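You operate a simulated robot arm through the tools that you are given. There is no shell and no other tool. Be economical: measure what you need, move in short steps, check, and stop when the job is done.

You run a simulated robot arm. Do the job below in one go: nothing can be reset, and whatever is moved stays where it is left.

## Task
Stand the green cup on the white saucer and pour in about 100 ml of iced tea.
Fine: lay the jug's lid on the table while you pour; the jug goes back with its lid on. Set down upright: china jug.

The check looks at the end state, three seconds after you hand in, the way a careful person would. Anything else that was tipped, shoved, dropped, spilled or broken makes it a failure. A push-on lid holds only when it is set on centred and level and pressed home; a screw cap is set on level and turned clockwise until tight.

## Robot
A 6-joint arm with a two-finger parallel gripper, fixed in place. Base frame: the origin is at the foot of the arm, x ahead of it, y to its left, z up; the work surface is at about z = 0.74. Units: m, rad, N and s.
With the tool pointing down near the work surface it reaches from about 0.14 to 0.74 m from the base axis. Its first joint turns from -2.897 to 2.897 rad. Payload 3.91 kg.
The TCP is the grasp point between the finger pads, 0.03 m short of the fingertips. In the tool frame z runs along the fingers and y along their closing line. Largest opening 0.11 m; finger width 0.02, thickness 0.01; the body of the gripper, 0.048 by 0.112 m, starts 0.055 m behind the TCP.
Orientation is that of the tool frame in the base frame, as [roll, pitch, yaw] about the fixed x, y, z axes, in that order (R = Rz(yaw) Ry(pitch) Rx(roll)). With the fingers straight down and closing along the base's y, the tool's x points along the base's -x, its y along +y and its z along -z.

## Interface
- The arm moves only by the tool apply_moves. Its argument "commands" is text: rows parted by semicolons, each of 7 numbers parted by spaces: the shift along the tool's x, y, z in m, then the turn, a rotation vector about the tool's x, y, z in degrees, then the closure in counts, from 0 (fully open) to 255 (shut). In form: tx ty tz rx ry rz gripper; .... A call has 1 to 10 rows; each row is the pose to reach, as a shift and turn from the pose commanded when the call began, along the tool's axes at that moment. A row lasts 0.2 s, in which the tool goes at most 0.05 m and 0.15 rad; a call with a longer step from one row to the next is refused whole, and so is a gripper value outside its range. A pose out of reach is approached as far as the arm can. The call stops where the force on the tool passes 50 N (or 10 N more than at its start, if that is more) or the arm is blocked; 0.2 s more then pass. Each finger travels about 0.045 m/s and halts on what it meets, pressing with about 30 N; the grip force reading is that of the motor and also rises with nothing between the fingers. The clock runs only during rows and for 0.2 s after the last one: add rows that repeat a pose to give the fingers time. It gives the time, the measured TCP pose, the force on the tool (base axes), the opening and the grip force at its end, in the units of the frame above (readings bear some noise), with the torque about the TCP (base axes, N m) and any sound that the robot's microphone picked up.
- Cameras (640 x 400 px; columns grow to the right, rows downward): "scene" is fixed at [0.4004, 0.4988, 1.4894]; the picture's right is [-0.95, -0.31, 0.00], its down [-0.23, 0.70, -0.68] and it looks along [0.21, -0.65, -0.73] (base axes); focal length 346 px, centre (320, 200). "wrist" rides on the gripper at [0.071, 0.022, -0.107] in the tool frame; the picture's right is [-0.29, 0.96, 0.00], its down [-0.76, -0.23, -0.61] and it looks along [-0.58, -0.18, 0.79] (tool axes); focal length 243 px, centre (320, 200). There is no depth. A picture from a camera that has moved, and an enlarged one, comes with that camera's place and axes in the base frame and with its lens.
- snapshot(camera): a new picture of that camera. No time passes.
- raise_lower(by): slides the trunk up (or, below 0, down) by that many m; the arm rides with it, the base frame stays. It gives what a move gives, with no picture.
- enlarge(camera, box): a new picture of the part [left, top, right, bottom] of that camera's present view, enlarged. No time passes.
- job_done(): hands the job in; it is judged then, once.

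Go step by step. Nothing tells you positions but the pictures and the camera data: compare them with the known pose of the tool, close in by small moves and look again before you grip or let go. The budget is 120 turns and 76 pictures, counting those below and the enlarged ones. Unless the task says otherwise, let go and move clear before handing in, and close with one line.

The tools are called as name(argument=value, ...) on one line, values as JSON. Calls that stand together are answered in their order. apply_moves: Moves the arm, as the interface text tells. Its arguments: {"type":"object","properties":{"commands":{"type":"string"}},"required":["commands"]} The other tools are called the same way: raise_lower (by) slides the trunk up or down; snapshot (camera) takes a picture; enlarge (camera, box) takes an enlarged picture of a part of a camera's view; job_done () hands the job in.

At the start:

```text
t: 0.0
eef_pos: [0.4259, -0.0364, 1.1583]
tcp_rot: [-3.14, 0.001, 3.141]
contact_force: [-0.3, 0.6, 0.2]
torque: [0.01, 0.02, 0.03]
finger_gap: 0.1102
grasp_force: 0.1
trunk travel left (down, up): [-0.525, 0.065]
```

scene: 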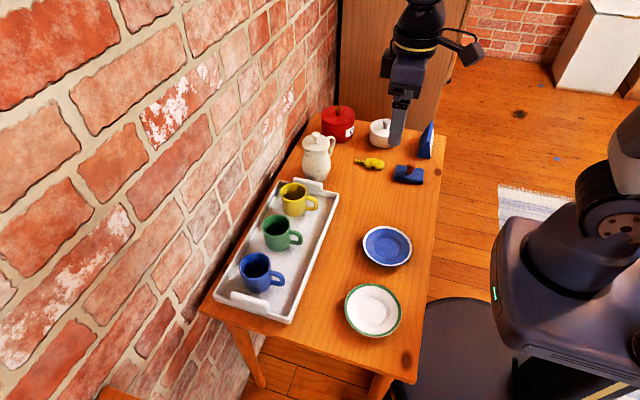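
wrist: 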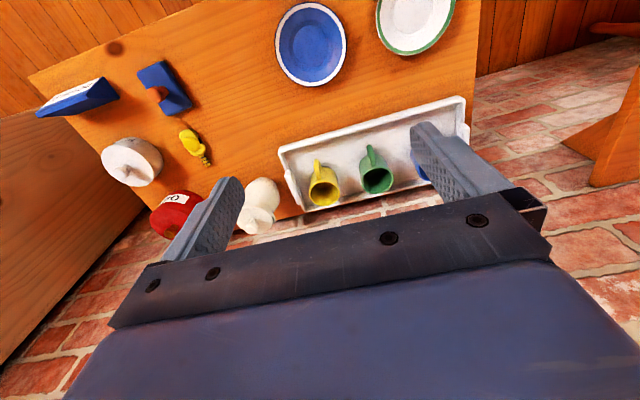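

I see a tray with yellow, green and blue cups, a white china jug with a lid, a blue saucer and a white saucer with a green rim. I'll enlarge the views to measure things.

enlarge(camera="scene", box=[200, 160, 360, 330])

enlarge(camera="scene", box=[270, 90, 450, 210])

enlarge(camera="scene", box=[330, 210, 450, 350])

```text
2.35 times, centred on (280, 245) of scene
camera zoom: at [0.4004, 0.4988, 1.4894], right [-0.95, -0.31, 0.0], down [-0.23, 0.7, -0.68], along [0.21, -0.65, -0.73], focal length 814 px, centre (414, 94)
```

zoom: 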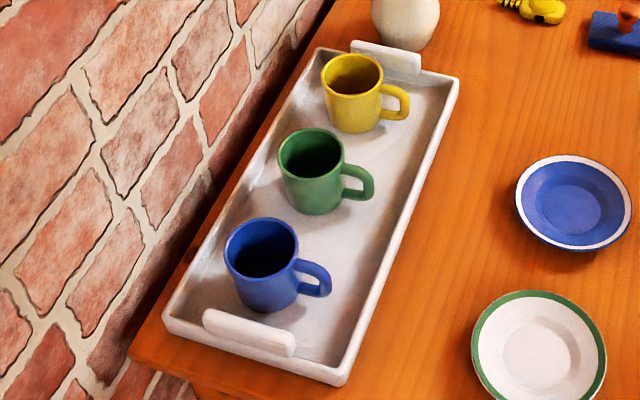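

```text
3.33 times, centred on (360, 150) of scene
camera zoom: at [0.4004, 0.4988, 1.4894], right [-0.95, -0.31, 0.0], down [-0.23, 0.7, -0.68], along [0.21, -0.65, -0.73], focal length 1153 px, centre (187, 367)
```

zoom: 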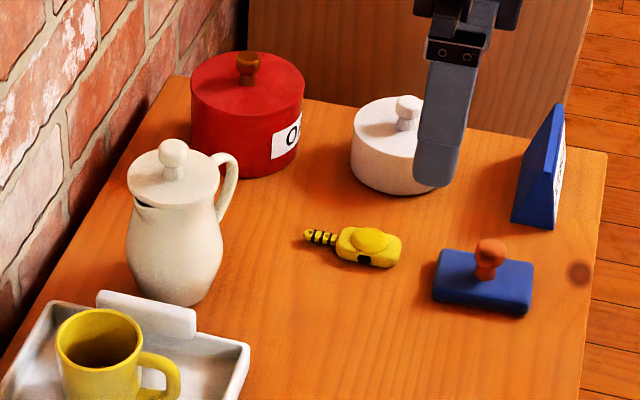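

```text
2.86 times, centred on (390, 280) of scene
camera zoom: at [0.4004, 0.4988, 1.4894], right [-0.95, -0.31, 0.0], down [-0.23, 0.7, -0.68], along [0.21, -0.65, -0.73], focal length 988 px, centre (120, -29)
```

zoom: 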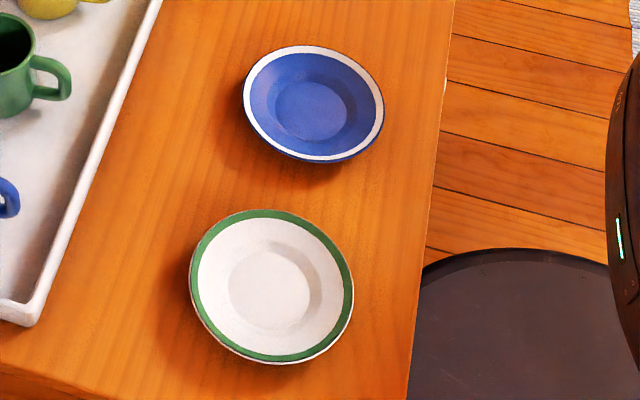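

The green cup stands at about (0.667, 0.027) with its rim near z 0.83, the white saucer at (0.394, 0.131), and the jug at about (0.665, -0.275) with its handle toward (-x, -y). I'll move above the green cup first.

apply_moves(commands="-0.030 0.008 0.026 0 0 0 0; -0.060 0.016 0.052 0 0 0 0; -0.09 0.024 0.078 0 0 0 0; -0.12 0.032 0.104 0 0 0 0; -0.15 0.040 0.13 0 0 0 0; -0.18 0.048 0.156 0 0 0 0; -0.21 0.056 0.182 0 0 0 0; -0.241 0.063 0.208 0 0 0 0; -0.241 0.063 0.208 0 0 0 0")

snapshot(camera="wrist")

snapshot(camera="scene")

```text
t: 2.0
eef_pos: [0.6659, 0.0268, 0.9505]
tcp_rot: [-3.141, 0.001, -3.141]
contact_force: [0.3, 1.3, 0.3]
torque: [0.0, 0.01, -0.01]
finger_gap: 0.11
grasp_force: 0.0
trunk travel left (down, up): [-0.525, 0.065]
```

```text
70 pictures are left
camera wrist: at [0.595, 0.0475, 1.0574], right [0.29, 0.96, 0.0], down [0.76, -0.23, 0.61], along [0.58, -0.18, -0.79], focal length 243 px, centre (320, 200)
```

wrist: 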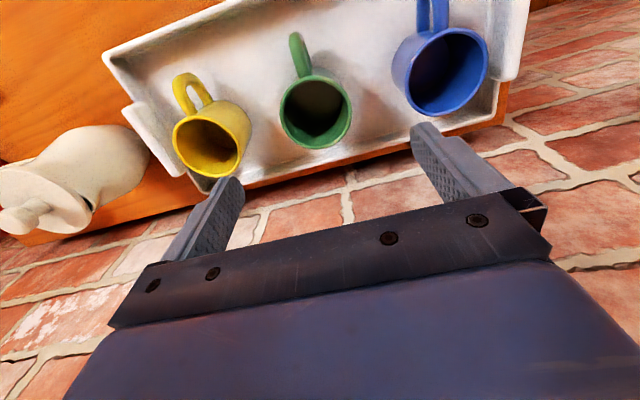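

```text
69 pictures are left
```

scene: 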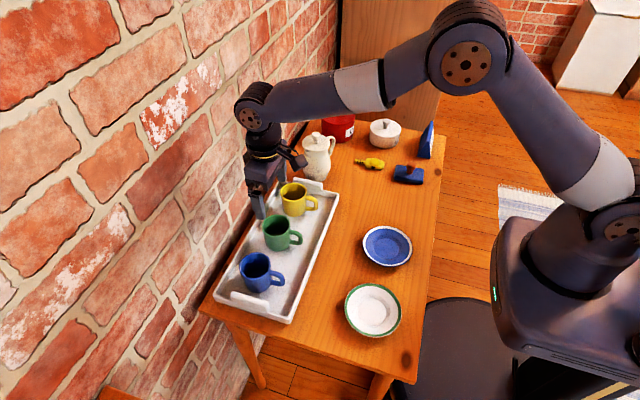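

The wrist view puts the cup rim at about (0.663, 0.022), so I'll shift slightly and go down around it.

apply_moves(commands="0.001 -0.003 0.04 0 0 0 0; 0.002 -0.003 0.08 0 0 0 0; 0.002 -0.003 0.11 0 0 0 0; 0.002 -0.003 0.11 0 0 0 0")

snapshot(camera="wrist")

enlarge(camera="scene", box=[200, 130, 360, 330])

```text
t: 3.0
eef_pos: [0.6657, 0.0241, 0.8414]
tcp_rot: [3.141, 0.0, 3.141]
contact_force: [-0.9, -0.3, 0.1]
torque: [-0.01, 0.0, 0.01]
finger_gap: 0.1099
grasp_force: 0.1
trunk travel left (down, up): [-0.525, 0.065]
```

```text
68 pictures are left
camera wrist: at [0.5945, 0.0449, 0.9485], right [0.29, 0.96, 0.0], down [0.76, -0.23, 0.61], along [0.58, -0.18, -0.79], focal length 243 px, centre (320, 200)
```

wrist: 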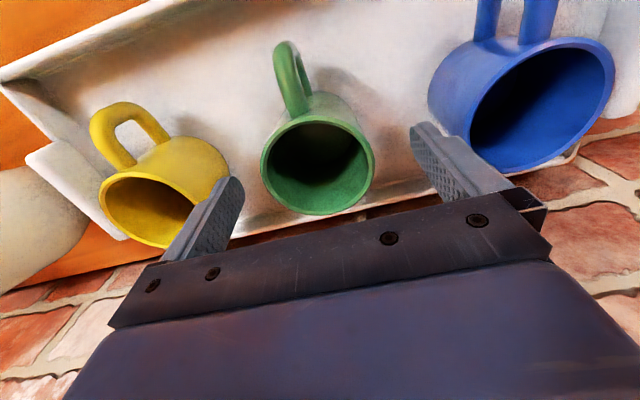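

```text
2.00 times, centred on (280, 230) of scene
camera zoom: at [0.4004, 0.4988, 1.4894], right [-0.95, -0.31, 0.0], down [-0.23, 0.7, -0.68], along [0.21, -0.65, -0.73], focal length 692 px, centre (400, 140)
```

zoom: 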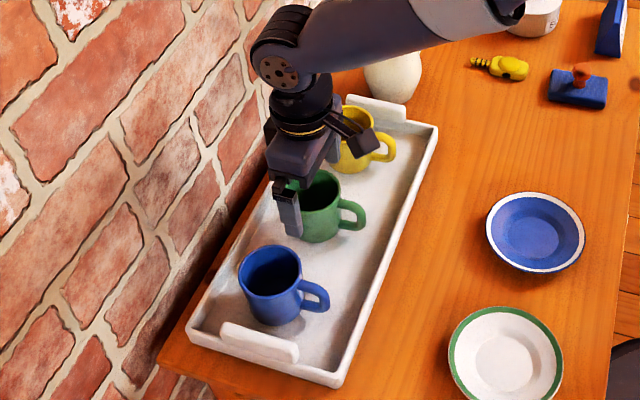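

The rim fits z≈0.82 at (0.666, 0.021). I'll nudge the tool, go down to grip height and close.

apply_moves(commands="0 -0.003 0.025 0 0 0 0; 0 -0.003 0.053 0 0 0 0; 0 -0.003 0.053 0 0 0 60; 0 -0.003 0.053 0 0 0 130; 0 -0.003 0.053 0 0 0 180; 0 -0.003 0.053 0 0 0 180; 0 -0.003 0.053 0 0 0 180")

snapshot(camera="wrist")

```text
t: 4.6
eef_pos: [0.6661, 0.0211, 0.7894]
tcp_rot: [3.14, 0.001, -3.141]
contact_force: [0.3, -0.9, 0.0]
torque: [-0.04, -0.02, 0.02]
finger_gap: 0.0712
grasp_force: 29.8
trunk travel left (down, up): [-0.525, 0.065]
```

```text
66 pictures are left
camera wrist: at [0.5939, 0.0419, 0.896], right [0.29, 0.96, 0.0], down [0.76, -0.23, 0.61], along [0.58, -0.18, -0.79], focal length 243 px, centre (320, 200)
```

wrist: 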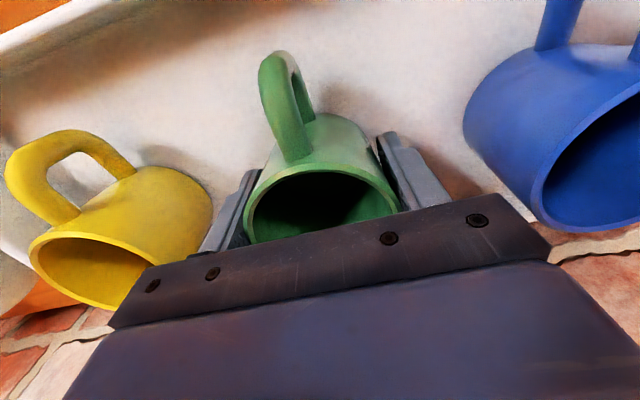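

The cup is held with a 71 mm gap and 30 N. I'll lift it straight up.

apply_moves(commands="0 0 -0.02 0 0 0 180; 0 0 -0.06 0 0 0 180; 0 0 -0.10 0 0 0 180; 0 0 -0.14 0 0 0 180; 0 0 -0.14 0 0 0 180")

snapshot(camera="scene")

```text
t: 5.8
eef_pos: [0.6627, 0.0196, 0.9299]
tcp_rot: [-3.141, 0.0, -3.141]
contact_force: [-1.0, 0.0, -2.6]
torque: [0.02, 0.0, 0.0]
finger_gap: 0.0713
grasp_force: 30.0
trunk travel left (down, up): [-0.525, 0.065]
```

```text
65 pictures are left
```

scene: 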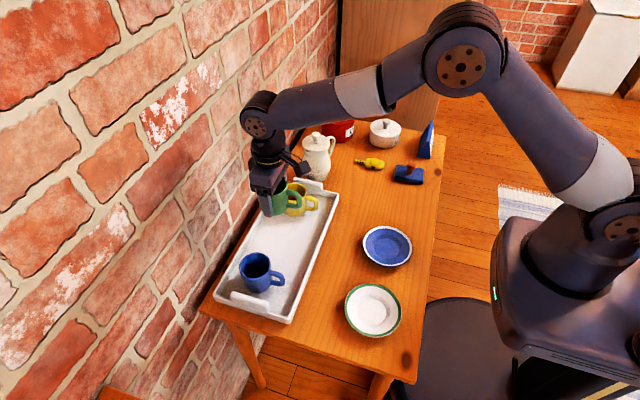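

The cup is lifted clear. I'll carry it to above the white saucer.

apply_moves(commands="0.039 0.0157 0 0 0 0 180; 0.078 0.0314 0 0 0 0 180; 0.117 0.047 0 0 0 0 180; 0.156 0.063 0 0 0 0 180; 0.195 0.079 0 0 0 0 180; 0.234 0.094 0 0 0 0 180; 0.272 0.110 0 0 0 0 180; 0.272 0.110 0 0 0 0 180;0.272 0.110 0 0 0 0 180")

snapshot(camera="scene")

snapshot(camera="wrist")

```text
t: 7.8
eef_pos: [0.3915, 0.1291, 0.9276]
tcp_rot: [3.141, -0.001, 3.14]
contact_force: [1.0, 0.2, -2.9]
torque: [0.0, 0.0, -0.02]
finger_gap: 0.0713
grasp_force: 29.6
trunk travel left (down, up): [-0.525, 0.065]
```

```text
64 pictures are left
```

scene: 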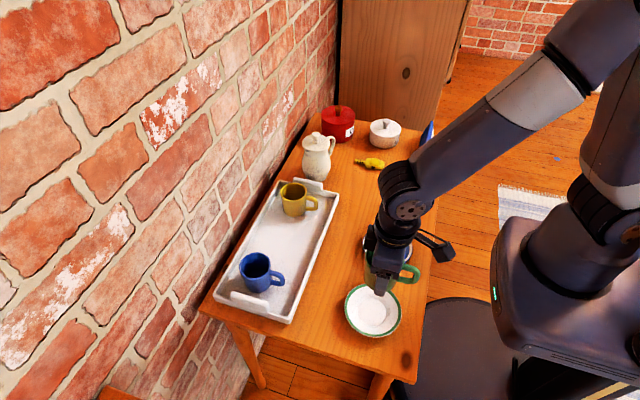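

```text
63 pictures are left
camera wrist: at [0.3201, 0.1503, 1.0344], right [0.29, 0.96, 0.0], down [0.76, -0.23, 0.61], along [0.58, -0.18, -0.79], focal length 243 px, centre (320, 200)
```

wrist: 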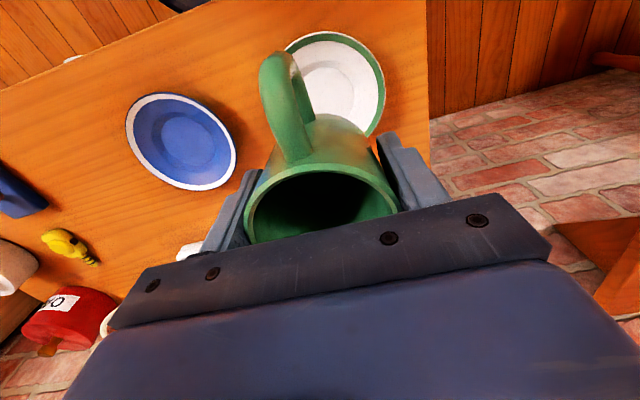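

The two views disagree by about a centimetre in y on the saucer centre, so I'll enlarge to pin it down.

enlarge(camera="wrist", box=[250, 10, 410, 150])

enlarge(camera="scene", box=[330, 230, 440, 350])

```text
2.86 times, centred on (330, 80) of wrist
camera zoom: at [0.3201, 0.1503, 1.0344], right [0.29, 0.96, 0.0], down [0.76, -0.23, 0.61], along [0.58, -0.18, -0.79], focal length 693 px, centre (291, 543)
```

zoom: 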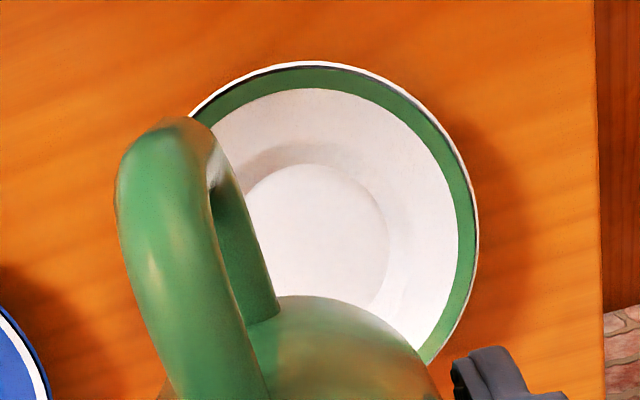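

```text
3.33 times, centred on (385, 290) of scene
camera zoom: at [0.4004, 0.4988, 1.4894], right [-0.95, -0.31, 0.0], down [-0.23, 0.7, -0.68], along [0.21, -0.65, -0.73], focal length 1153 px, centre (103, -100)
```

zoom: 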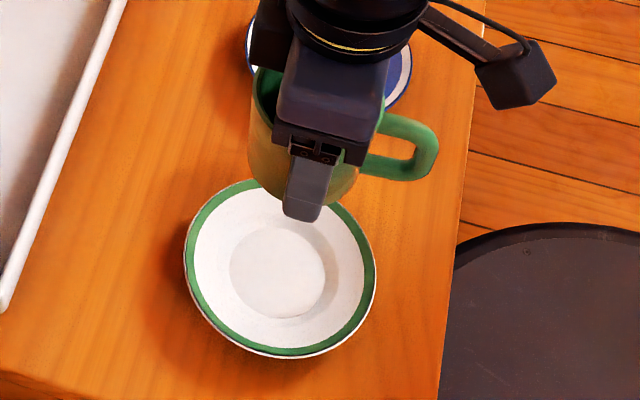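

The estimates average to about (0.390, 0.134). I'll lower part of the way and look again.

apply_moves(commands="0.001 0.001 0.04 0 0 0 180; 0.002 0.002 0.08 0 0 0 180; 0.002 0.002 0.105 0 0 0 180; 0.002 0.002 0.105 0 0 0 180; 0.002 0.002 0.105 0 0 0 180")

enlarge(camera="scene", box=[330, 230, 440, 350])

snapshot(camera="wrist")

```text
t: 9.0
eef_pos: [0.3902, 0.1298, 0.8228]
tcp_rot: [3.141, 0.0, -3.14]
contact_force: [-0.2, -0.6, -2.1]
torque: [-0.01, 0.02, 0.0]
finger_gap: 0.0717
grasp_force: 29.9
trunk travel left (down, up): [-0.525, 0.065]
```

```text
3.33 times, centred on (385, 290) of scene
camera zoom: at [0.4004, 0.4988, 1.4894], right [-0.95, -0.31, 0.0], down [-0.23, 0.7, -0.68], along [0.21, -0.65, -0.73], focal length 1153 px, centre (103, -100)
```

zoom: 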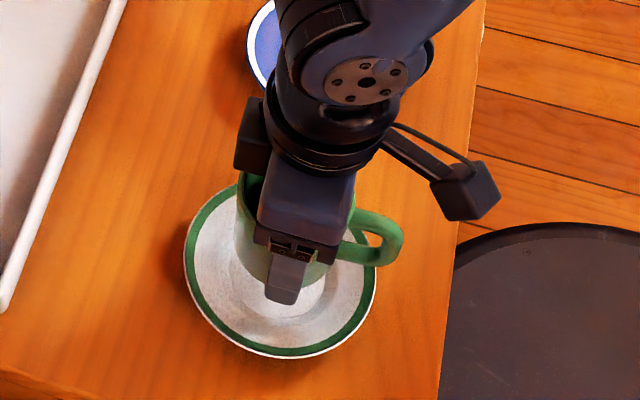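

```text
59 pictures are left
camera wrist: at [0.3189, 0.1515, 0.929], right [0.29, 0.96, 0.0], down [0.76, -0.23, 0.61], along [0.58, -0.18, -0.79], focal length 243 px, centre (320, 200)
```

wrist: 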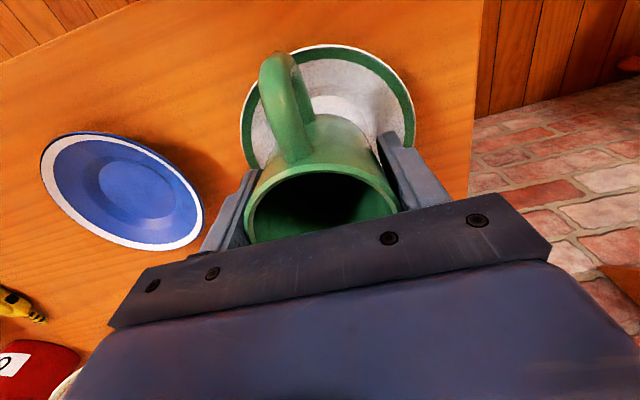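

The scene camera agrees with the fingertip projection, so I take the saucer centre to be about (0.394, 0.134). I'll correct by about 3 mm and lower in small steps, watching the force.

apply_moves(commands="-0.003 0.003 0.01 0 0 0 180; -0.003 0.003 0.02 0 0 0 180; -0.003 0.003 0.024 0 0 0 180; -0.003 0.003 0.024 0 0 0 180")

enlarge(camera="scene", box=[340, 260, 410, 340])

```text
t: 10.0
eef_pos: [0.3929, 0.1355, 0.7984]
tcp_rot: [3.141, 0.0, -3.141]
contact_force: [-0.3, -0.1, -2.4]
torque: [-0.05, 0.01, 0.01]
finger_gap: 0.0713
grasp_force: 29.8
trunk travel left (down, up): [-0.525, 0.065]
```

```text
5.00 times, centred on (375, 300) of scene
camera zoom: at [0.4004, 0.4988, 1.4894], right [-0.95, -0.31, 0.0], down [-0.23, 0.7, -0.68], along [0.21, -0.65, -0.73], focal length 1729 px, centre (45, -300)
```

zoom: 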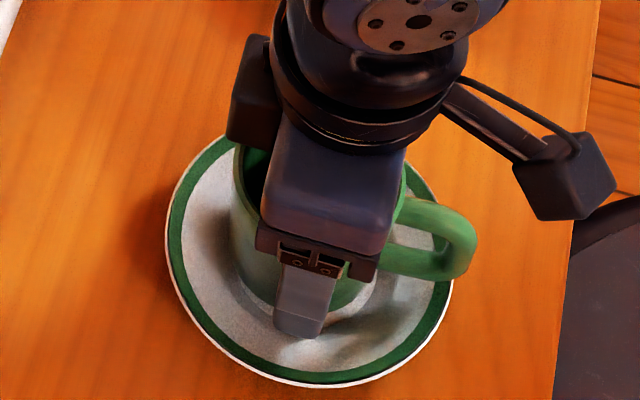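

The cup looks centred. I'll lower 2 mm at a time.

apply_moves(commands="0 0 0.002 0 0 0 180; 0 0 0.004 0 0 0 180; 0 0 0.004 0 0 0 180")

apply_moves(commands="0 0 0.001 0 0 0 180; 0 0 0.002 0 0 0 180; 0 0 0.002 0 0 0 180")

apply_moves(commands="0 0 0.001 0 0 0 180; 0 0 0.0015 0 0 0 180; 0 0 0.0015 0 0 0 180")

```text
t: 10.8
eef_pos: [0.3926, 0.1357, 0.7956]
tcp_rot: [-3.141, 0.0, 3.142]
contact_force: [-0.5, 0.1, -3.0]
torque: [0.02, -0.03, -0.01]
finger_gap: 0.0715
grasp_force: 30.6
trunk travel left (down, up): [-0.525, 0.065]
```

```text
t: 11.6
eef_pos: [0.3934, 0.1345, 0.793]
tcp_rot: [3.141, 0.0, 3.141]
contact_force: [-0.4, -0.5, -2.9]
torque: [0.03, 0.02, -0.01]
finger_gap: 0.0711
grasp_force: 30.0
trunk travel left (down, up): [-0.525, 0.065]
```

```text
t: 12.4
eef_pos: [0.3937, 0.133, 0.7911]
tcp_rot: [3.141, 0.0, -3.141]
contact_force: [0.5, 0.0, -0.3]
torque: [-0.01, 0.09, -0.02]
finger_gap: 0.0714
grasp_force: 29.8
trunk travel left (down, up): [-0.525, 0.065]
```

The force went from -2.9 to -0.3, so the cup is resting on the saucer. I'll open slowly and lift away.

apply_moves(commands="0 0 0.0005 0 0 0 180; 0 0 0.0005 0 0 0 70; 0 0 0.0005 0 0 0 50; 0 0 0.0005 0 0 0 30; 0 0 0.0005 0 0 0 0; 0 0 0.0005 0 0 0 0; 0 0 -0.03 0 0 0 0; 0 0 -0.07 0 0 0 0; 0 0 -0.11 0 0 0 0; 0 0 -0.15 0 0 0 0")

snapshot(camera="wrist")

enlarge(camera="scene", box=[340, 260, 410, 340])

```text
t: 14.6
eef_pos: [0.3931, 0.1334, 0.9438]
tcp_rot: [-3.141, -0.002, 3.141]
contact_force: [-0.4, 0.2, 0.2]
torque: [-0.05, -0.02, -0.01]
finger_gap: 0.1099
grasp_force: 0.1
trunk travel left (down, up): [-0.525, 0.065]
```

```text
57 pictures are left
camera wrist: at [0.323, 0.1546, 1.0502], right [0.29, 0.96, 0.0], down [0.76, -0.23, 0.61], along [0.58, -0.18, -0.79], focal length 243 px, centre (320, 200)
```

wrist: 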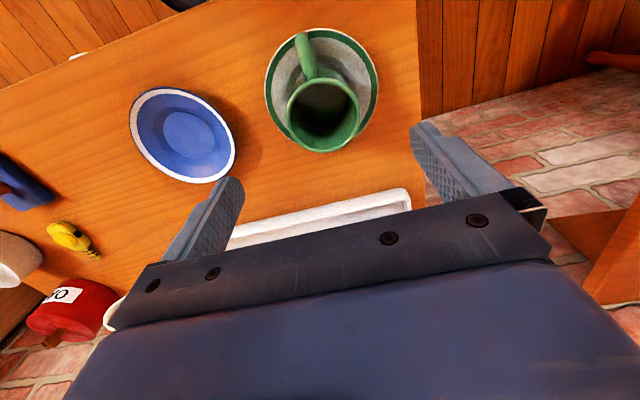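

```text
5.00 times, centred on (375, 300) of scene
camera zoom: at [0.4004, 0.4988, 1.4894], right [-0.95, -0.31, 0.0], down [-0.23, 0.7, -0.68], along [0.21, -0.65, -0.73], focal length 1729 px, centre (45, -300)
```

zoom: 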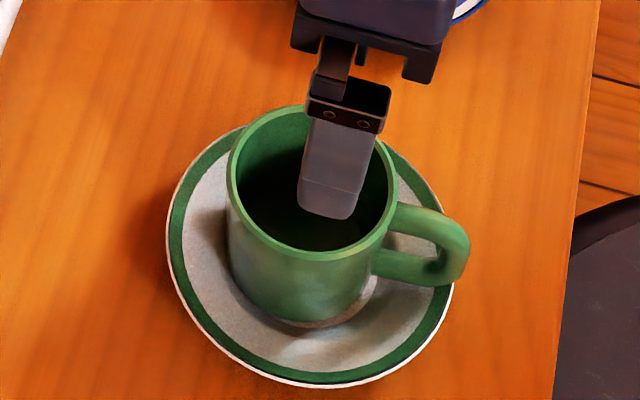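

The cup stands centred on the saucer. Next is the jug's lid, so I'll move over the jug.

apply_moves(commands="-0.02 -0.04 -0.02 0 0 0 0; -0.045 -0.08 -0.03 0 0 0 0; -0.07 -0.12 -0.04 0 0 0 0; -0.095 -0.16 -0.05 0 0 0 0; -0.12 -0.2 -0.06 0 0 0 0; -0.145 -0.24 -0.07 0 0 0 0; -0.17 -0.28 -0.08 0 0 0 0; -0.195 -0.32 -0.08 0 0 0 0; -0.22 -0.36 -0.08 0 0 0 0; -0.245 -0.4 -0.08 0 0 0 0")

snapshot(camera="wrist")

enlarge(camera="scene", box=[270, 90, 390, 200])

```text
t: 16.8
eef_pos: [0.6378, -0.2683, 1.0215]
tcp_rot: [-3.141, -0.002, -3.141]
contact_force: [-0.4, 0.7, -0.2]
torque: [-0.03, 0.02, -0.04]
finger_gap: 0.1103
grasp_force: 0.0
trunk travel left (down, up): [-0.525, 0.065]
```

```text
55 pictures are left
camera wrist: at [0.5678, -0.2483, 1.1293], right [0.29, 0.96, 0.0], down [0.76, -0.23, 0.61], along [0.58, -0.18, -0.8], focal length 243 px, centre (320, 200)
```

wrist: 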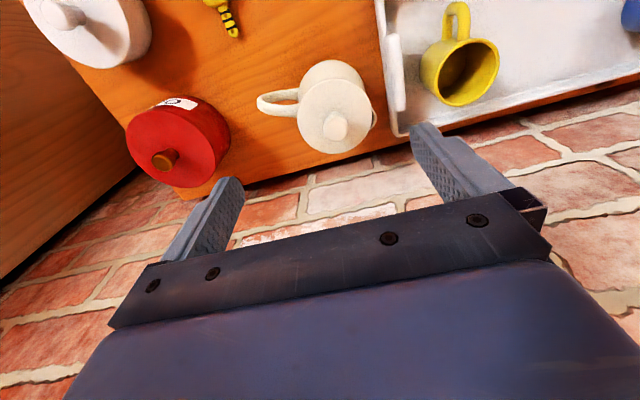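

```text
3.64 times, centred on (330, 145) of scene
camera zoom: at [0.4004, 0.4988, 1.4894], right [-0.95, -0.31, 0.0], down [-0.23, 0.7, -0.68], along [0.21, -0.65, -0.73], focal length 1258 px, centre (284, 400)
```

zoom: 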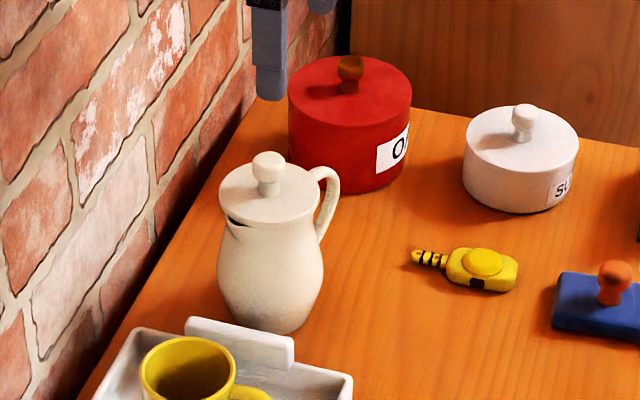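

I estimate the lid knob at about (0.656, -0.260), with its top near z 0.905 and the spout pointing toward (0.41, 0.91). I'll come down just above the knob and look again.

apply_moves(commands="-0.008 0.002 0.03 0 0 0 0; -0.016 0.004 0.06 0 0 0 60; -0.016 0.004 0.066 0 0 0 100; -0.016 0.004 0.066 0 0 0 100; -0.016 0.004 0.066 0 0 0 100;-0.016 0.004 0.066 0 0 0 100")

snapshot(camera="wrist")

enlarge(camera="scene", box=[280, 100, 360, 190])

```text
t: 18.2
eef_pos: [0.6539, -0.2614, 0.9572]
tcp_rot: [-3.14, -0.001, 3.14]
contact_force: [-0.3, 0.1, -0.3]
torque: [0.0, -0.02, -0.02]
finger_gap: 0.067
grasp_force: 0.1
trunk travel left (down, up): [-0.525, 0.065]
```

```text
53 pictures are left
camera wrist: at [0.5828, -0.2409, 1.063], right [0.29, 0.96, 0.0], down [0.76, -0.23, 0.61], along [0.58, -0.18, -0.79], focal length 243 px, centre (320, 200)
```

wrist: 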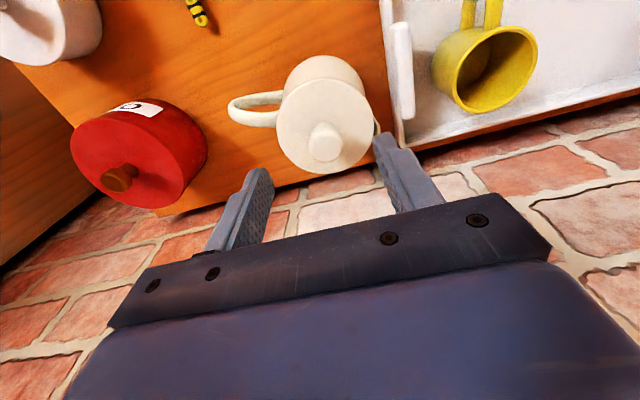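

```text
4.44 times, centred on (320, 145) of scene
camera zoom: at [0.4004, 0.4988, 1.4894], right [-0.95, -0.31, 0.0], down [-0.23, 0.7, -0.68], along [0.21, -0.65, -0.73], focal length 1537 px, centre (320, 444)
```

zoom: 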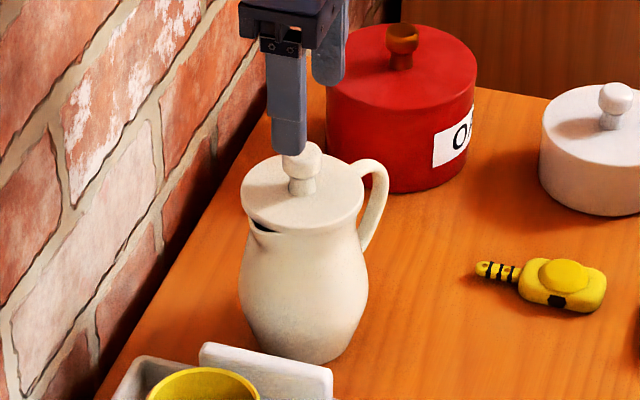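

The two views still differ by several millimetres in x, so I'll enlarge the wrist view of the knob.

enlarge(camera="wrist", box=[220, 50, 420, 210])

```text
2.50 times, centred on (320, 130) of wrist
camera zoom: at [0.5828, -0.2409, 1.063], right [0.29, 0.96, 0.0], down [0.76, -0.23, 0.61], along [0.58, -0.18, -0.79], focal length 606 px, centre (320, 375)
```

zoom: 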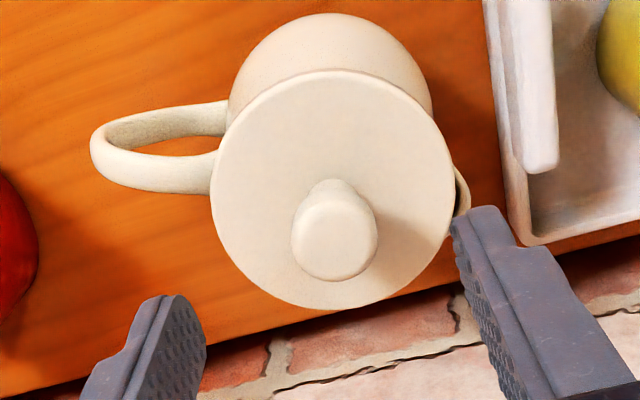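

I take the knob head centre to be about (0.655, -0.258, 0.905) and the lid top about 0.875. I'll go down so the fingertips sit just below the knob's widest part, then check.

apply_moves(commands="0 0.002 0.015 0 0 0 100; 0 0.002 0.034 0 0 0 100; 0 0.002 0.034 0 0 0 100")

enlarge(camera="wrist", box=[220, 50, 420, 210])

enlarge(camera="scene", box=[290, 110, 350, 180])

```text
t: 19.0
eef_pos: [0.654, -0.2585, 0.9232]
tcp_rot: [-3.141, 0.001, -3.141]
contact_force: [-0.3, 0.3, -0.2]
torque: [0.03, 0.03, 0.01]
finger_gap: 0.0669
grasp_force: 0.0
trunk travel left (down, up): [-0.525, 0.065]
```

```text
2.50 times, centred on (320, 130) of wrist
camera zoom: at [0.5832, -0.2382, 1.0289], right [0.29, 0.96, 0.0], down [0.76, -0.23, 0.61], along [0.58, -0.18, -0.79], focal length 606 px, centre (320, 375)
```

zoom: 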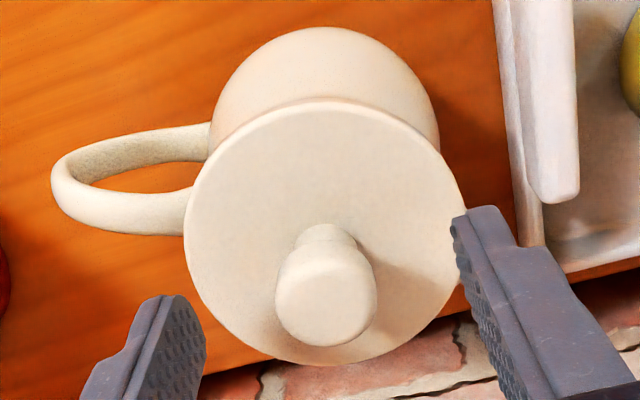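

```text
5.71 times, centred on (320, 145) of scene
camera zoom: at [0.4004, 0.4988, 1.4894], right [-0.95, -0.31, 0.0], down [-0.23, 0.7, -0.68], along [0.21, -0.65, -0.73], focal length 1976 px, centre (320, 514)
```

zoom: 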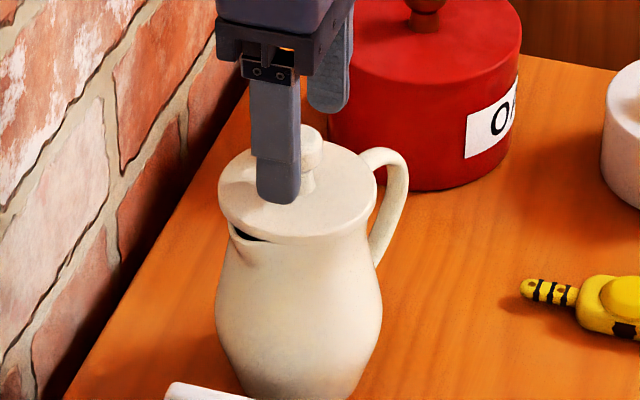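

The fingers straddle the knob well. I'll close on it.

apply_moves(commands="-0.002 0 0 0 0 0 100; -0.002 0 0 0 0 0 140; -0.002 0 0 0 0 0 180; -0.002 0 0 0 0 0 220; -0.002 0 0 0 0 0 230; -0.002 0 0 0 0 0 230; -0.002 0 0 0 0 0 230")

enlarge(camera="wrist", box=[220, 50, 420, 210])

```text
t: 20.6
eef_pos: [0.6557, -0.2592, 0.9228]
tcp_rot: [-3.141, -0.001, -3.141]
contact_force: [-0.5, -0.4, -0.2]
torque: [0.02, -0.01, -0.01]
finger_gap: 0.0238
grasp_force: 30.2
trunk travel left (down, up): [-0.525, 0.065]
heard: snap
```

```text
2.50 times, centred on (320, 130) of wrist
camera zoom: at [0.5853, -0.2382, 1.0293], right [0.29, 0.96, 0.0], down [0.76, -0.23, 0.61], along [0.58, -0.18, -0.79], focal length 606 px, centre (320, 375)
```

zoom: 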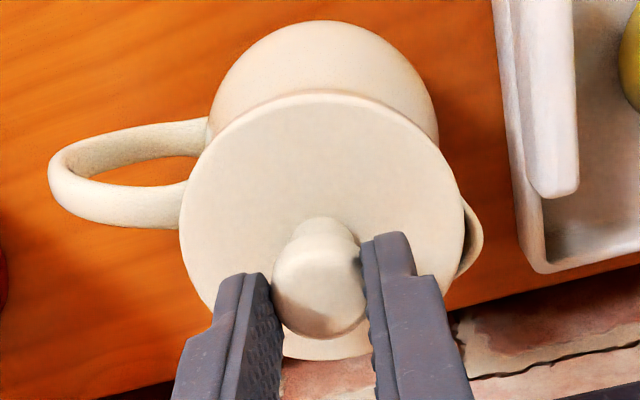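

The knob is gripped and I heard a snap, probably the lid coming free of its seat. I'll lift it gently straight up.

apply_moves(commands="0 0 -0.005 0 0 0 230; 0 0 -0.01 0 0 0 230; 0 0 -0.015 0 0 0 230; 0 0 -0.03 0 0 0 230; 0 0 -0.06 0 0 0 230; 0 0 -0.1 0 0 0 230; 0 0 -0.1 0 0 0 230")

enlarge(camera="scene", box=[260, 60, 380, 190])

snapshot(camera="wrist")

```text
t: 22.2
eef_pos: [0.6589, -0.2568, 1.0247]
tcp_rot: [-3.141, -0.001, 3.141]
contact_force: [0.1, 0.3, -0.8]
torque: [-0.01, 0.0, -0.01]
finger_gap: 0.0239
grasp_force: 30.6
trunk travel left (down, up): [-0.525, 0.065]
```

```text
3.08 times, centred on (320, 125) of scene
camera zoom: at [0.4004, 0.4988, 1.4894], right [-0.95, -0.31, 0.0], down [-0.23, 0.7, -0.68], along [0.21, -0.65, -0.73], focal length 1064 px, centre (320, 431)
```

zoom: 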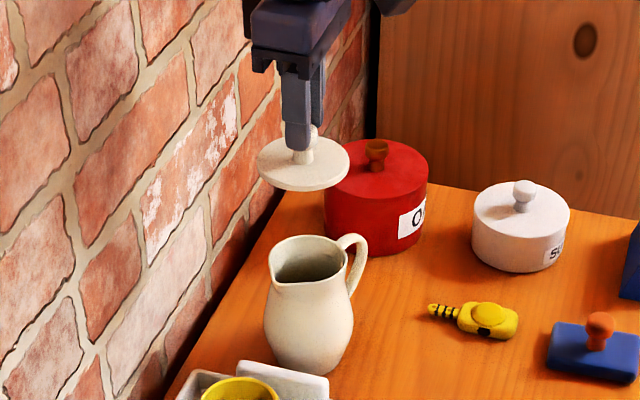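

```text
46 pictures are left
camera wrist: at [0.5882, -0.2365, 1.1316], right [0.29, 0.96, 0.0], down [0.76, -0.23, 0.61], along [0.58, -0.18, -0.79], focal length 243 px, centre (320, 200)
```

wrist: 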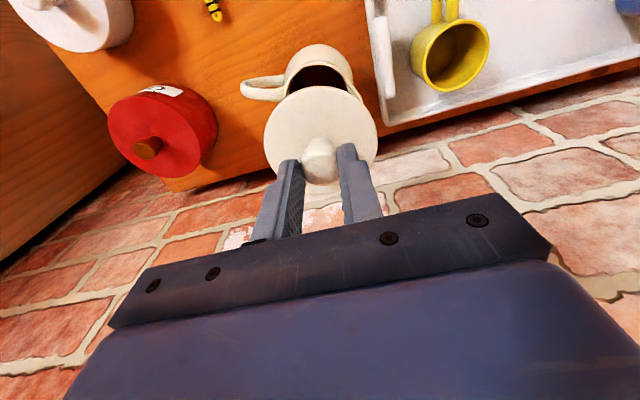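

The lid is off and the jug is still standing. I'll lay the lid on the free table area near (0.50, -0.17).

apply_moves(commands="0.039 0.022 0 0 0 0 230; 0.078 0.044 0 0 0 0 230; 0.117 0.066 0 0 0 0 230; 0.156 0.088 0 0 0 0 230; 0.156 0.088 0.04 0 0 0 230; 0.156 0.088 0.08 0 0 0 230; 0.156 0.088 0.12 0 0 0 230; 0.156 0.088 0.16 0 0 0 230; 0.156 0.088 0.195 0 0 0 230; 0.156 0.088 0.195 0 0 0 230")

enlarge(camera="scene", box=[300, 130, 420, 240])

```text
t: 24.4
eef_pos: [0.503, -0.1703, 0.8262]
tcp_rot: [3.141, 0.0, -3.141]
contact_force: [0.3, 0.0, 0.1]
torque: [-0.01, 0.02, 0.03]
finger_gap: 0.024
grasp_force: 29.9
trunk travel left (down, up): [-0.525, 0.065]
```

```text
3.64 times, centred on (360, 185) of scene
camera zoom: at [0.4004, 0.4988, 1.4894], right [-0.95, -0.31, 0.0], down [-0.23, 0.7, -0.68], along [0.21, -0.65, -0.73], focal length 1258 px, centre (174, 254)
```

zoom: 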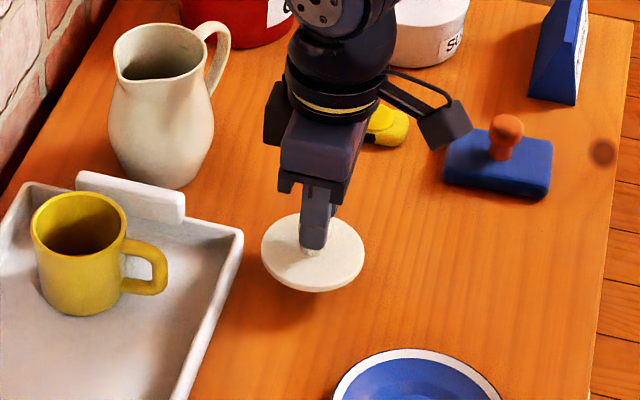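

The lid hangs level over clear table. I'll lower it gently.

apply_moves(commands="0 0 0.01 0 0 0 230; 0 0 0.018 0 0 0 230; 0 0 0.018 0 0 0 230")

enlarge(camera="scene", box=[310, 150, 400, 230])

```text
t: 25.2
eef_pos: [0.5013, -0.1717, 0.8095]
tcp_rot: [3.141, 0.0, -3.141]
contact_force: [-0.6, 1.4, 0.2]
torque: [0.02, 0.02, -0.04]
finger_gap: 0.024
grasp_force: 30.2
trunk travel left (down, up): [-0.525, 0.065]
```

```text
5.00 times, centred on (355, 190) of scene
camera zoom: at [0.4004, 0.4988, 1.4894], right [-0.95, -0.31, 0.0], down [-0.23, 0.7, -0.68], along [0.21, -0.65, -0.73], focal length 1729 px, centre (145, 250)
```

zoom: 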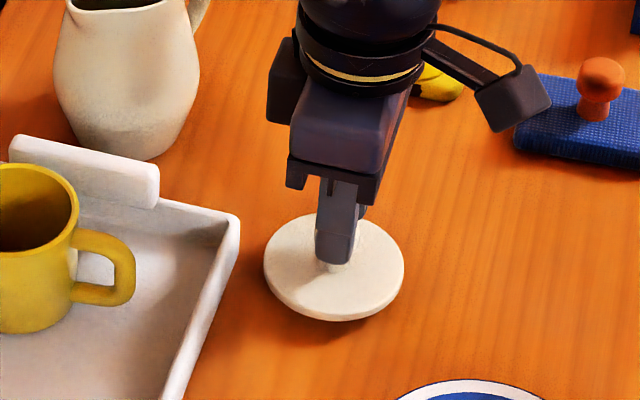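

apply_moves(commands="0 0 0.002 0 0 0 230; 0 0 0.004 0 0 0 230; 0 0 0.004 0 0 0 230")

apply_moves(commands="0 0 0.002 0 0 0 230; 0 0 0.003 0 0 0 230; 0 0 0.003 0 0 0 230")

apply_moves(commands="0 0 0.002 0 0 0 230; 0 0 0.003 0 0 0 230; 0 0 0.003 0 0 0 230")

enlarge(camera="scene", box=[310, 150, 400, 230])

```text
t: 26.0
eef_pos: [0.5004, -0.1712, 0.804]
tcp_rot: [-3.141, -0.001, 3.14]
contact_force: [-0.3, 0.1, -0.9]
torque: [0.03, -0.02, -0.04]
finger_gap: 0.0239
grasp_force: 30.1
trunk travel left (down, up): [-0.525, 0.065]
```

```text
t: 26.8
eef_pos: [0.501, -0.1716, 0.8035]
tcp_rot: [-3.138, 0.004, 3.142]
contact_force: [-3.1, 2.5, 26.4]
torque: [0.08, 0.24, -0.02]
finger_gap: 0.0241
grasp_force: 29.8
trunk travel left (down, up): [-0.525, 0.065]
```

```text
t: 27.6
eef_pos: [0.5, -0.1714, 0.8008]
tcp_rot: [-3.14, 0.003, 3.141]
contact_force: [1.5, 0.4, 26.2]
torque: [0.02, -0.2, -0.06]
finger_gap: 0.0236
grasp_force: 29.8
trunk travel left (down, up): [-0.525, 0.065]
```

```text
5.00 times, centred on (355, 190) of scene
camera zoom: at [0.4004, 0.4988, 1.4894], right [-0.95, -0.31, 0.0], down [-0.23, 0.7, -0.68], along [0.21, -0.65, -0.73], focal length 1729 px, centre (145, 250)
```

zoom: 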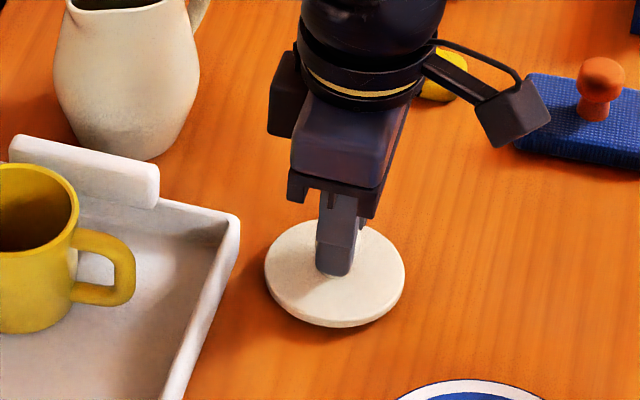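

The lid is resting on the table. I'll back off the pressure, release and rise.

apply_moves(commands="0 0 -0.002 0 0 0 230; 0 0 -0.002 0 0 0 200; 0 0 -0.002 0 0 0 160; 0 0 -0.002 0 0 0 120; 0 0 -0.002 0 0 0 100; 0 0 -0.03 0 0 0 100; 0 0 -0.07 0 0 0 60; 0 0 -0.11 0 0 0 0; 0 0 -0.15 0 0 0 0; 0 0 -0.19 0 0 0 0")

enlarge(camera="scene", box=[280, 120, 400, 240])

```text
t: 29.8
eef_pos: [0.4987, -0.17, 0.9902]
tcp_rot: [3.141, 0.001, 3.141]
contact_force: [-0.1, -0.4, -0.5]
torque: [0.0, -0.03, -0.01]
finger_gap: 0.1101
grasp_force: 0.0
trunk travel left (down, up): [-0.525, 0.065]
```

```text
3.33 times, centred on (340, 180) of scene
camera zoom: at [0.4004, 0.4988, 1.4894], right [-0.95, -0.31, 0.0], down [-0.23, 0.7, -0.68], along [0.21, -0.65, -0.73], focal length 1153 px, centre (253, 267)
```

zoom: 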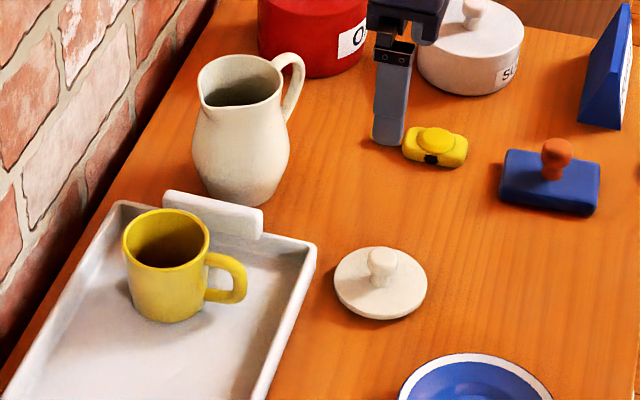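

The lid lies flat at about (0.50, -0.17). Before gripping the jug, I'll test in free air that the arm can make the pouring tilt, starting by turning the wrist.

apply_moves(commands="0.015 0.03 -0.005 0 0 -8.2 0; 0.03 0.06 -0.01 0 0 -16.4 0; 0.045 0.09 -0.015 0 0 -24.6 0; 0.06 0.12 -0.02 0 0 -32.8 0; 0.075 0.15 -0.02 0 0 -41 0; 0.09 0.18 -0.02 0 0 -49.2 0; 0.105 0.21 -0.02 0 0 -57.6 0; 0.12 0.23 -0.02 0 0 -66 0; 0.12 0.23 -0.02 0 0 -66 0")

apply_moves(commands="0 0 0 0 8 0 0; 0 0 0 0 16 0 0; 0 0 0 0 24 0 0; 0 0 0 0 32 0 0; 0 0 0 0 40 0 0; 0 0 0 0 48 0 0; 0 0 0 0 56 0 0; 0 0 0 0 64 0 0; 0 0 0 0 72 0 0; 0 0 0 0 72 0 0")

snapshot(camera="scene")

```text
t: 31.8
eef_pos: [0.3813, 0.0591, 1.0093]
tcp_rot: [-3.14, 0.001, -1.99]
contact_force: [-0.4, 0.5, 0.4]
torque: [0.04, 0.02, -0.01]
finger_gap: 0.1102
grasp_force: 0.1
trunk travel left (down, up): [-0.525, 0.065]
```

```text
t: 34.0
eef_pos: [0.3804, 0.0598, 1.009]
tcp_rot: [-3.14, -1.258, -1.989]
contact_force: [0.1, -0.2, 0.9]
torque: [0.02, 0.0, 0.0]
finger_gap: 0.1097
grasp_force: 0.1
trunk travel left (down, up): [-0.525, 0.065]
```

```text
41 pictures are left
```

scene: 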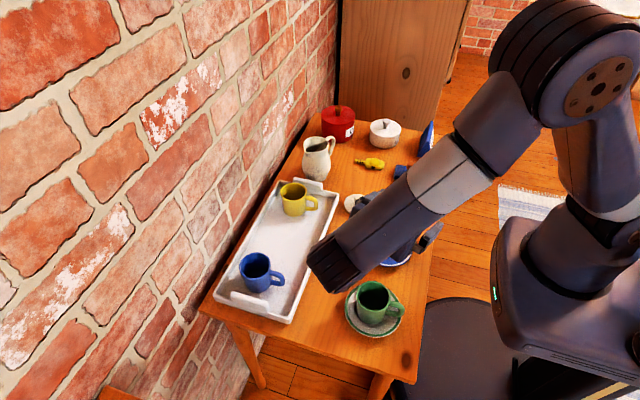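

The 72° tilt is reachable. I'll check it at the lower pouring height too.

apply_moves(commands="-0.038 0 0.0123 0 0 0 0; -0.076 0 0.0247 0 0 0 0; -0.109 0 0.0354 0 0 0 0; -0.109 0 0.0354 0 0 0 0")

snapshot(camera="scene")

snapshot(camera="wrist")

```text
t: 35.0
eef_pos: [0.3808, 0.0592, 0.8942]
tcp_rot: [-3.141, -1.256, -1.991]
contact_force: [0.2, 0.0, 0.3]
torque: [0.01, -0.03, 0.0]
finger_gap: 0.1099
grasp_force: 0.0
trunk travel left (down, up): [-0.525, 0.065]
```

```text
40 pictures are left
```

scene: 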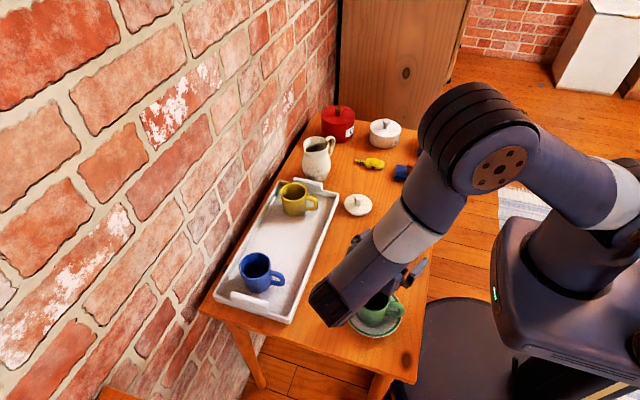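

```text
39 pictures are left
camera wrist: at [0.3933, 0.141, 0.9942], right [-0.84, 0.47, -0.28], down [0.54, 0.65, -0.53], along [-0.07, -0.6, -0.8], focal length 243 px, centre (320, 200)
```

wrist: 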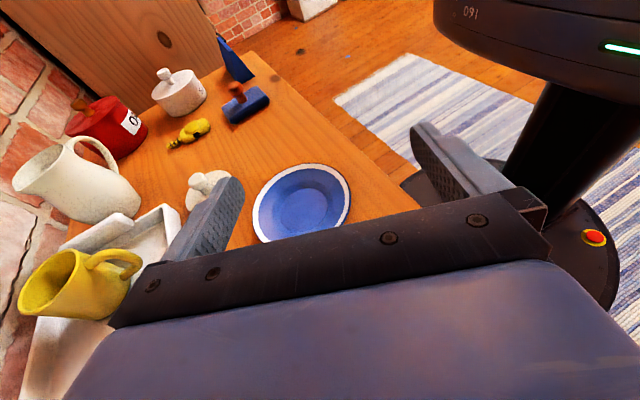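

Reachable there too. I'll raise, untilt, and go to the jug with this wrist yaw.

apply_moves(commands="0.038 0 -0.0123 0 0 0 0; 0.076 0 -0.0247 0 0 0 0; 0.109 0 -0.0354 0 0 0 0; 0.109 0 -0.0354 0 -8 0 0; 0.109 0 -0.0354 0 -16 0 0; 0.109 0 -0.0354 0 -24 0 0; 0.109 0 -0.0354 0 -32 0 0; 0.109 0 -0.0354 0 -40 0 0; 0.109 0 -0.0354 0 -48 0 0; 0.109 0 -0.0354 0 -56 0 0")

apply_moves(commands="0 0 0 0 -8 0 0; 0 0 0 0 -16 0 0; 0 0 0 0 -16 0 0")

```text
t: 37.2
eef_pos: [0.381, 0.0594, 1.0095]
tcp_rot: [-3.14, -0.275, -1.989]
contact_force: [0.3, -0.4, -0.3]
torque: [-0.02, 0.04, 0.0]
finger_gap: 0.11
grasp_force: 0.1
trunk travel left (down, up): [-0.525, 0.065]
```

```text
t: 38.0
eef_pos: [0.3804, 0.058, 1.0096]
tcp_rot: [-3.141, 0.0, -1.989]
contact_force: [-0.4, -0.4, -0.4]
torque: [0.0, -0.02, -0.03]
finger_gap: 0.11
grasp_force: 0.0
trunk travel left (down, up): [-0.525, 0.065]
```

apply_moves(commands="0.0199 -0.0423 0 0 0 0 0; 0.0398 -0.0846 0 0 0 0 0; 0.0597 -0.1268 0 0 0 0 0; 0.0796 -0.1691 0 0 0 0 0; 0.0994 -0.2114 0 0 0 0 0; 0.1193 -0.2537 0 0 0 0 0; 0.1392 -0.2959 0 0 0 0 0; 0.1591 -0.3382 0 0 0 0 0; 0.179 -0.3805 0 0 0 0 0; 0.179 -0.3805 0 0 0 0 0")

snapshot(camera="wrist")

enlarge(camera="scene", box=[270, 90, 370, 190])

```text
t: 40.2
eef_pos: [0.6577, -0.2604, 1.008]
tcp_rot: [3.14, 0.0, -1.989]
contact_force: [-0.3, 0.3, 0.7]
torque: [-0.02, 0.02, -0.01]
finger_gap: 0.1099
grasp_force: 0.0
trunk travel left (down, up): [-0.525, 0.065]
```

```text
38 pictures are left
camera wrist: at [0.6097, -0.3173, 1.1147], right [-0.76, 0.65, 0.0], down [0.52, 0.6, 0.61], along [0.4, 0.46, -0.79], focal length 243 px, centre (320, 200)
```

wrist: 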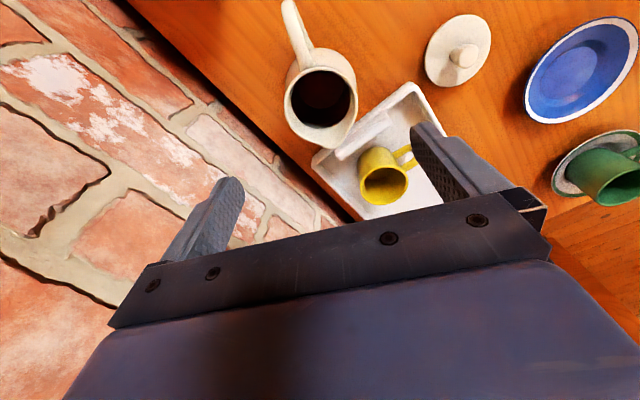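

```text
4.00 times, centred on (320, 140) of scene
camera zoom: at [0.4004, 0.4988, 1.4894], right [-0.95, -0.31, 0.0], down [-0.23, 0.7, -0.68], along [0.21, -0.65, -0.73], focal length 1383 px, centre (320, 440)
```

zoom: 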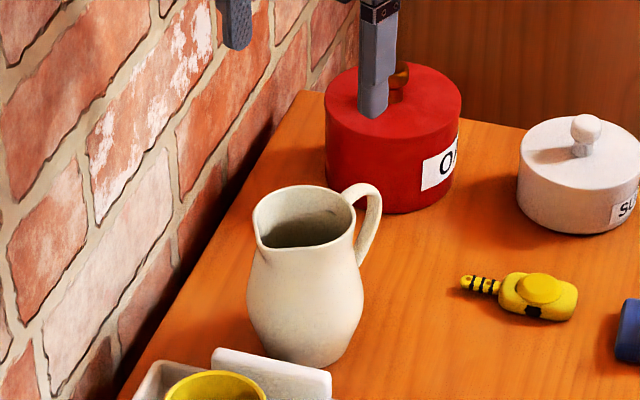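

The fingers are set to straddle the jug across the spout-handle line. I'll come down to just above the rim and check alignment.

apply_moves(commands="0 0 0.04 0 0 0 0; 0 0 0.08 0 0 0 0; 0 0 0.08 0 0 0 0")

enlarge(camera="wrist", box=[180, 0, 480, 220])

enlarge(camera="scene", box=[270, 90, 370, 190])

```text
t: 41.0
eef_pos: [0.6566, -0.26, 0.9266]
tcp_rot: [-3.141, 0.0, -1.991]
contact_force: [0.8, -0.3, -0.2]
torque: [0.03, -0.01, -0.02]
finger_gap: 0.11
grasp_force: 0.0
trunk travel left (down, up): [-0.525, 0.065]
```

```text
1.82 times, centred on (330, 110) of wrist
camera zoom: at [0.6084, -0.3166, 1.034], right [-0.76, 0.65, 0.0], down [0.52, 0.6, 0.61], along [0.4, 0.46, -0.79], focal length 441 px, centre (302, 364)
```

zoom: 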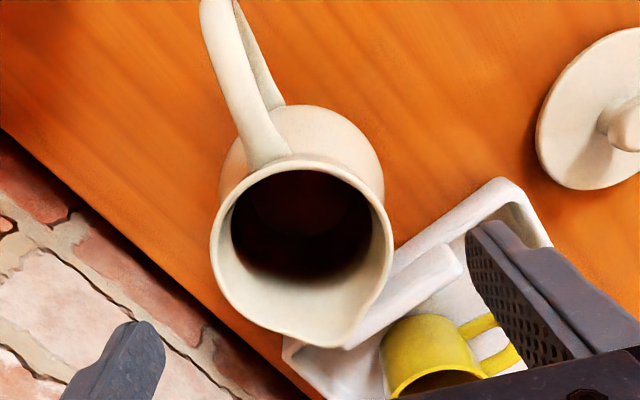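

```text
4.00 times, centred on (320, 140) of scene
camera zoom: at [0.4004, 0.4988, 1.4894], right [-0.95, -0.31, 0.0], down [-0.23, 0.7, -0.68], along [0.21, -0.65, -0.73], focal length 1383 px, centre (320, 440)
```

zoom: 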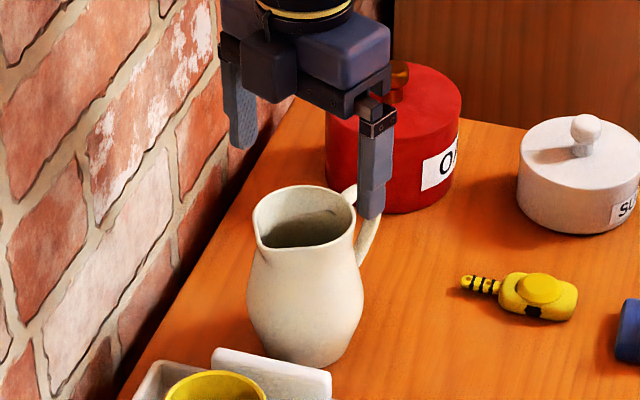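

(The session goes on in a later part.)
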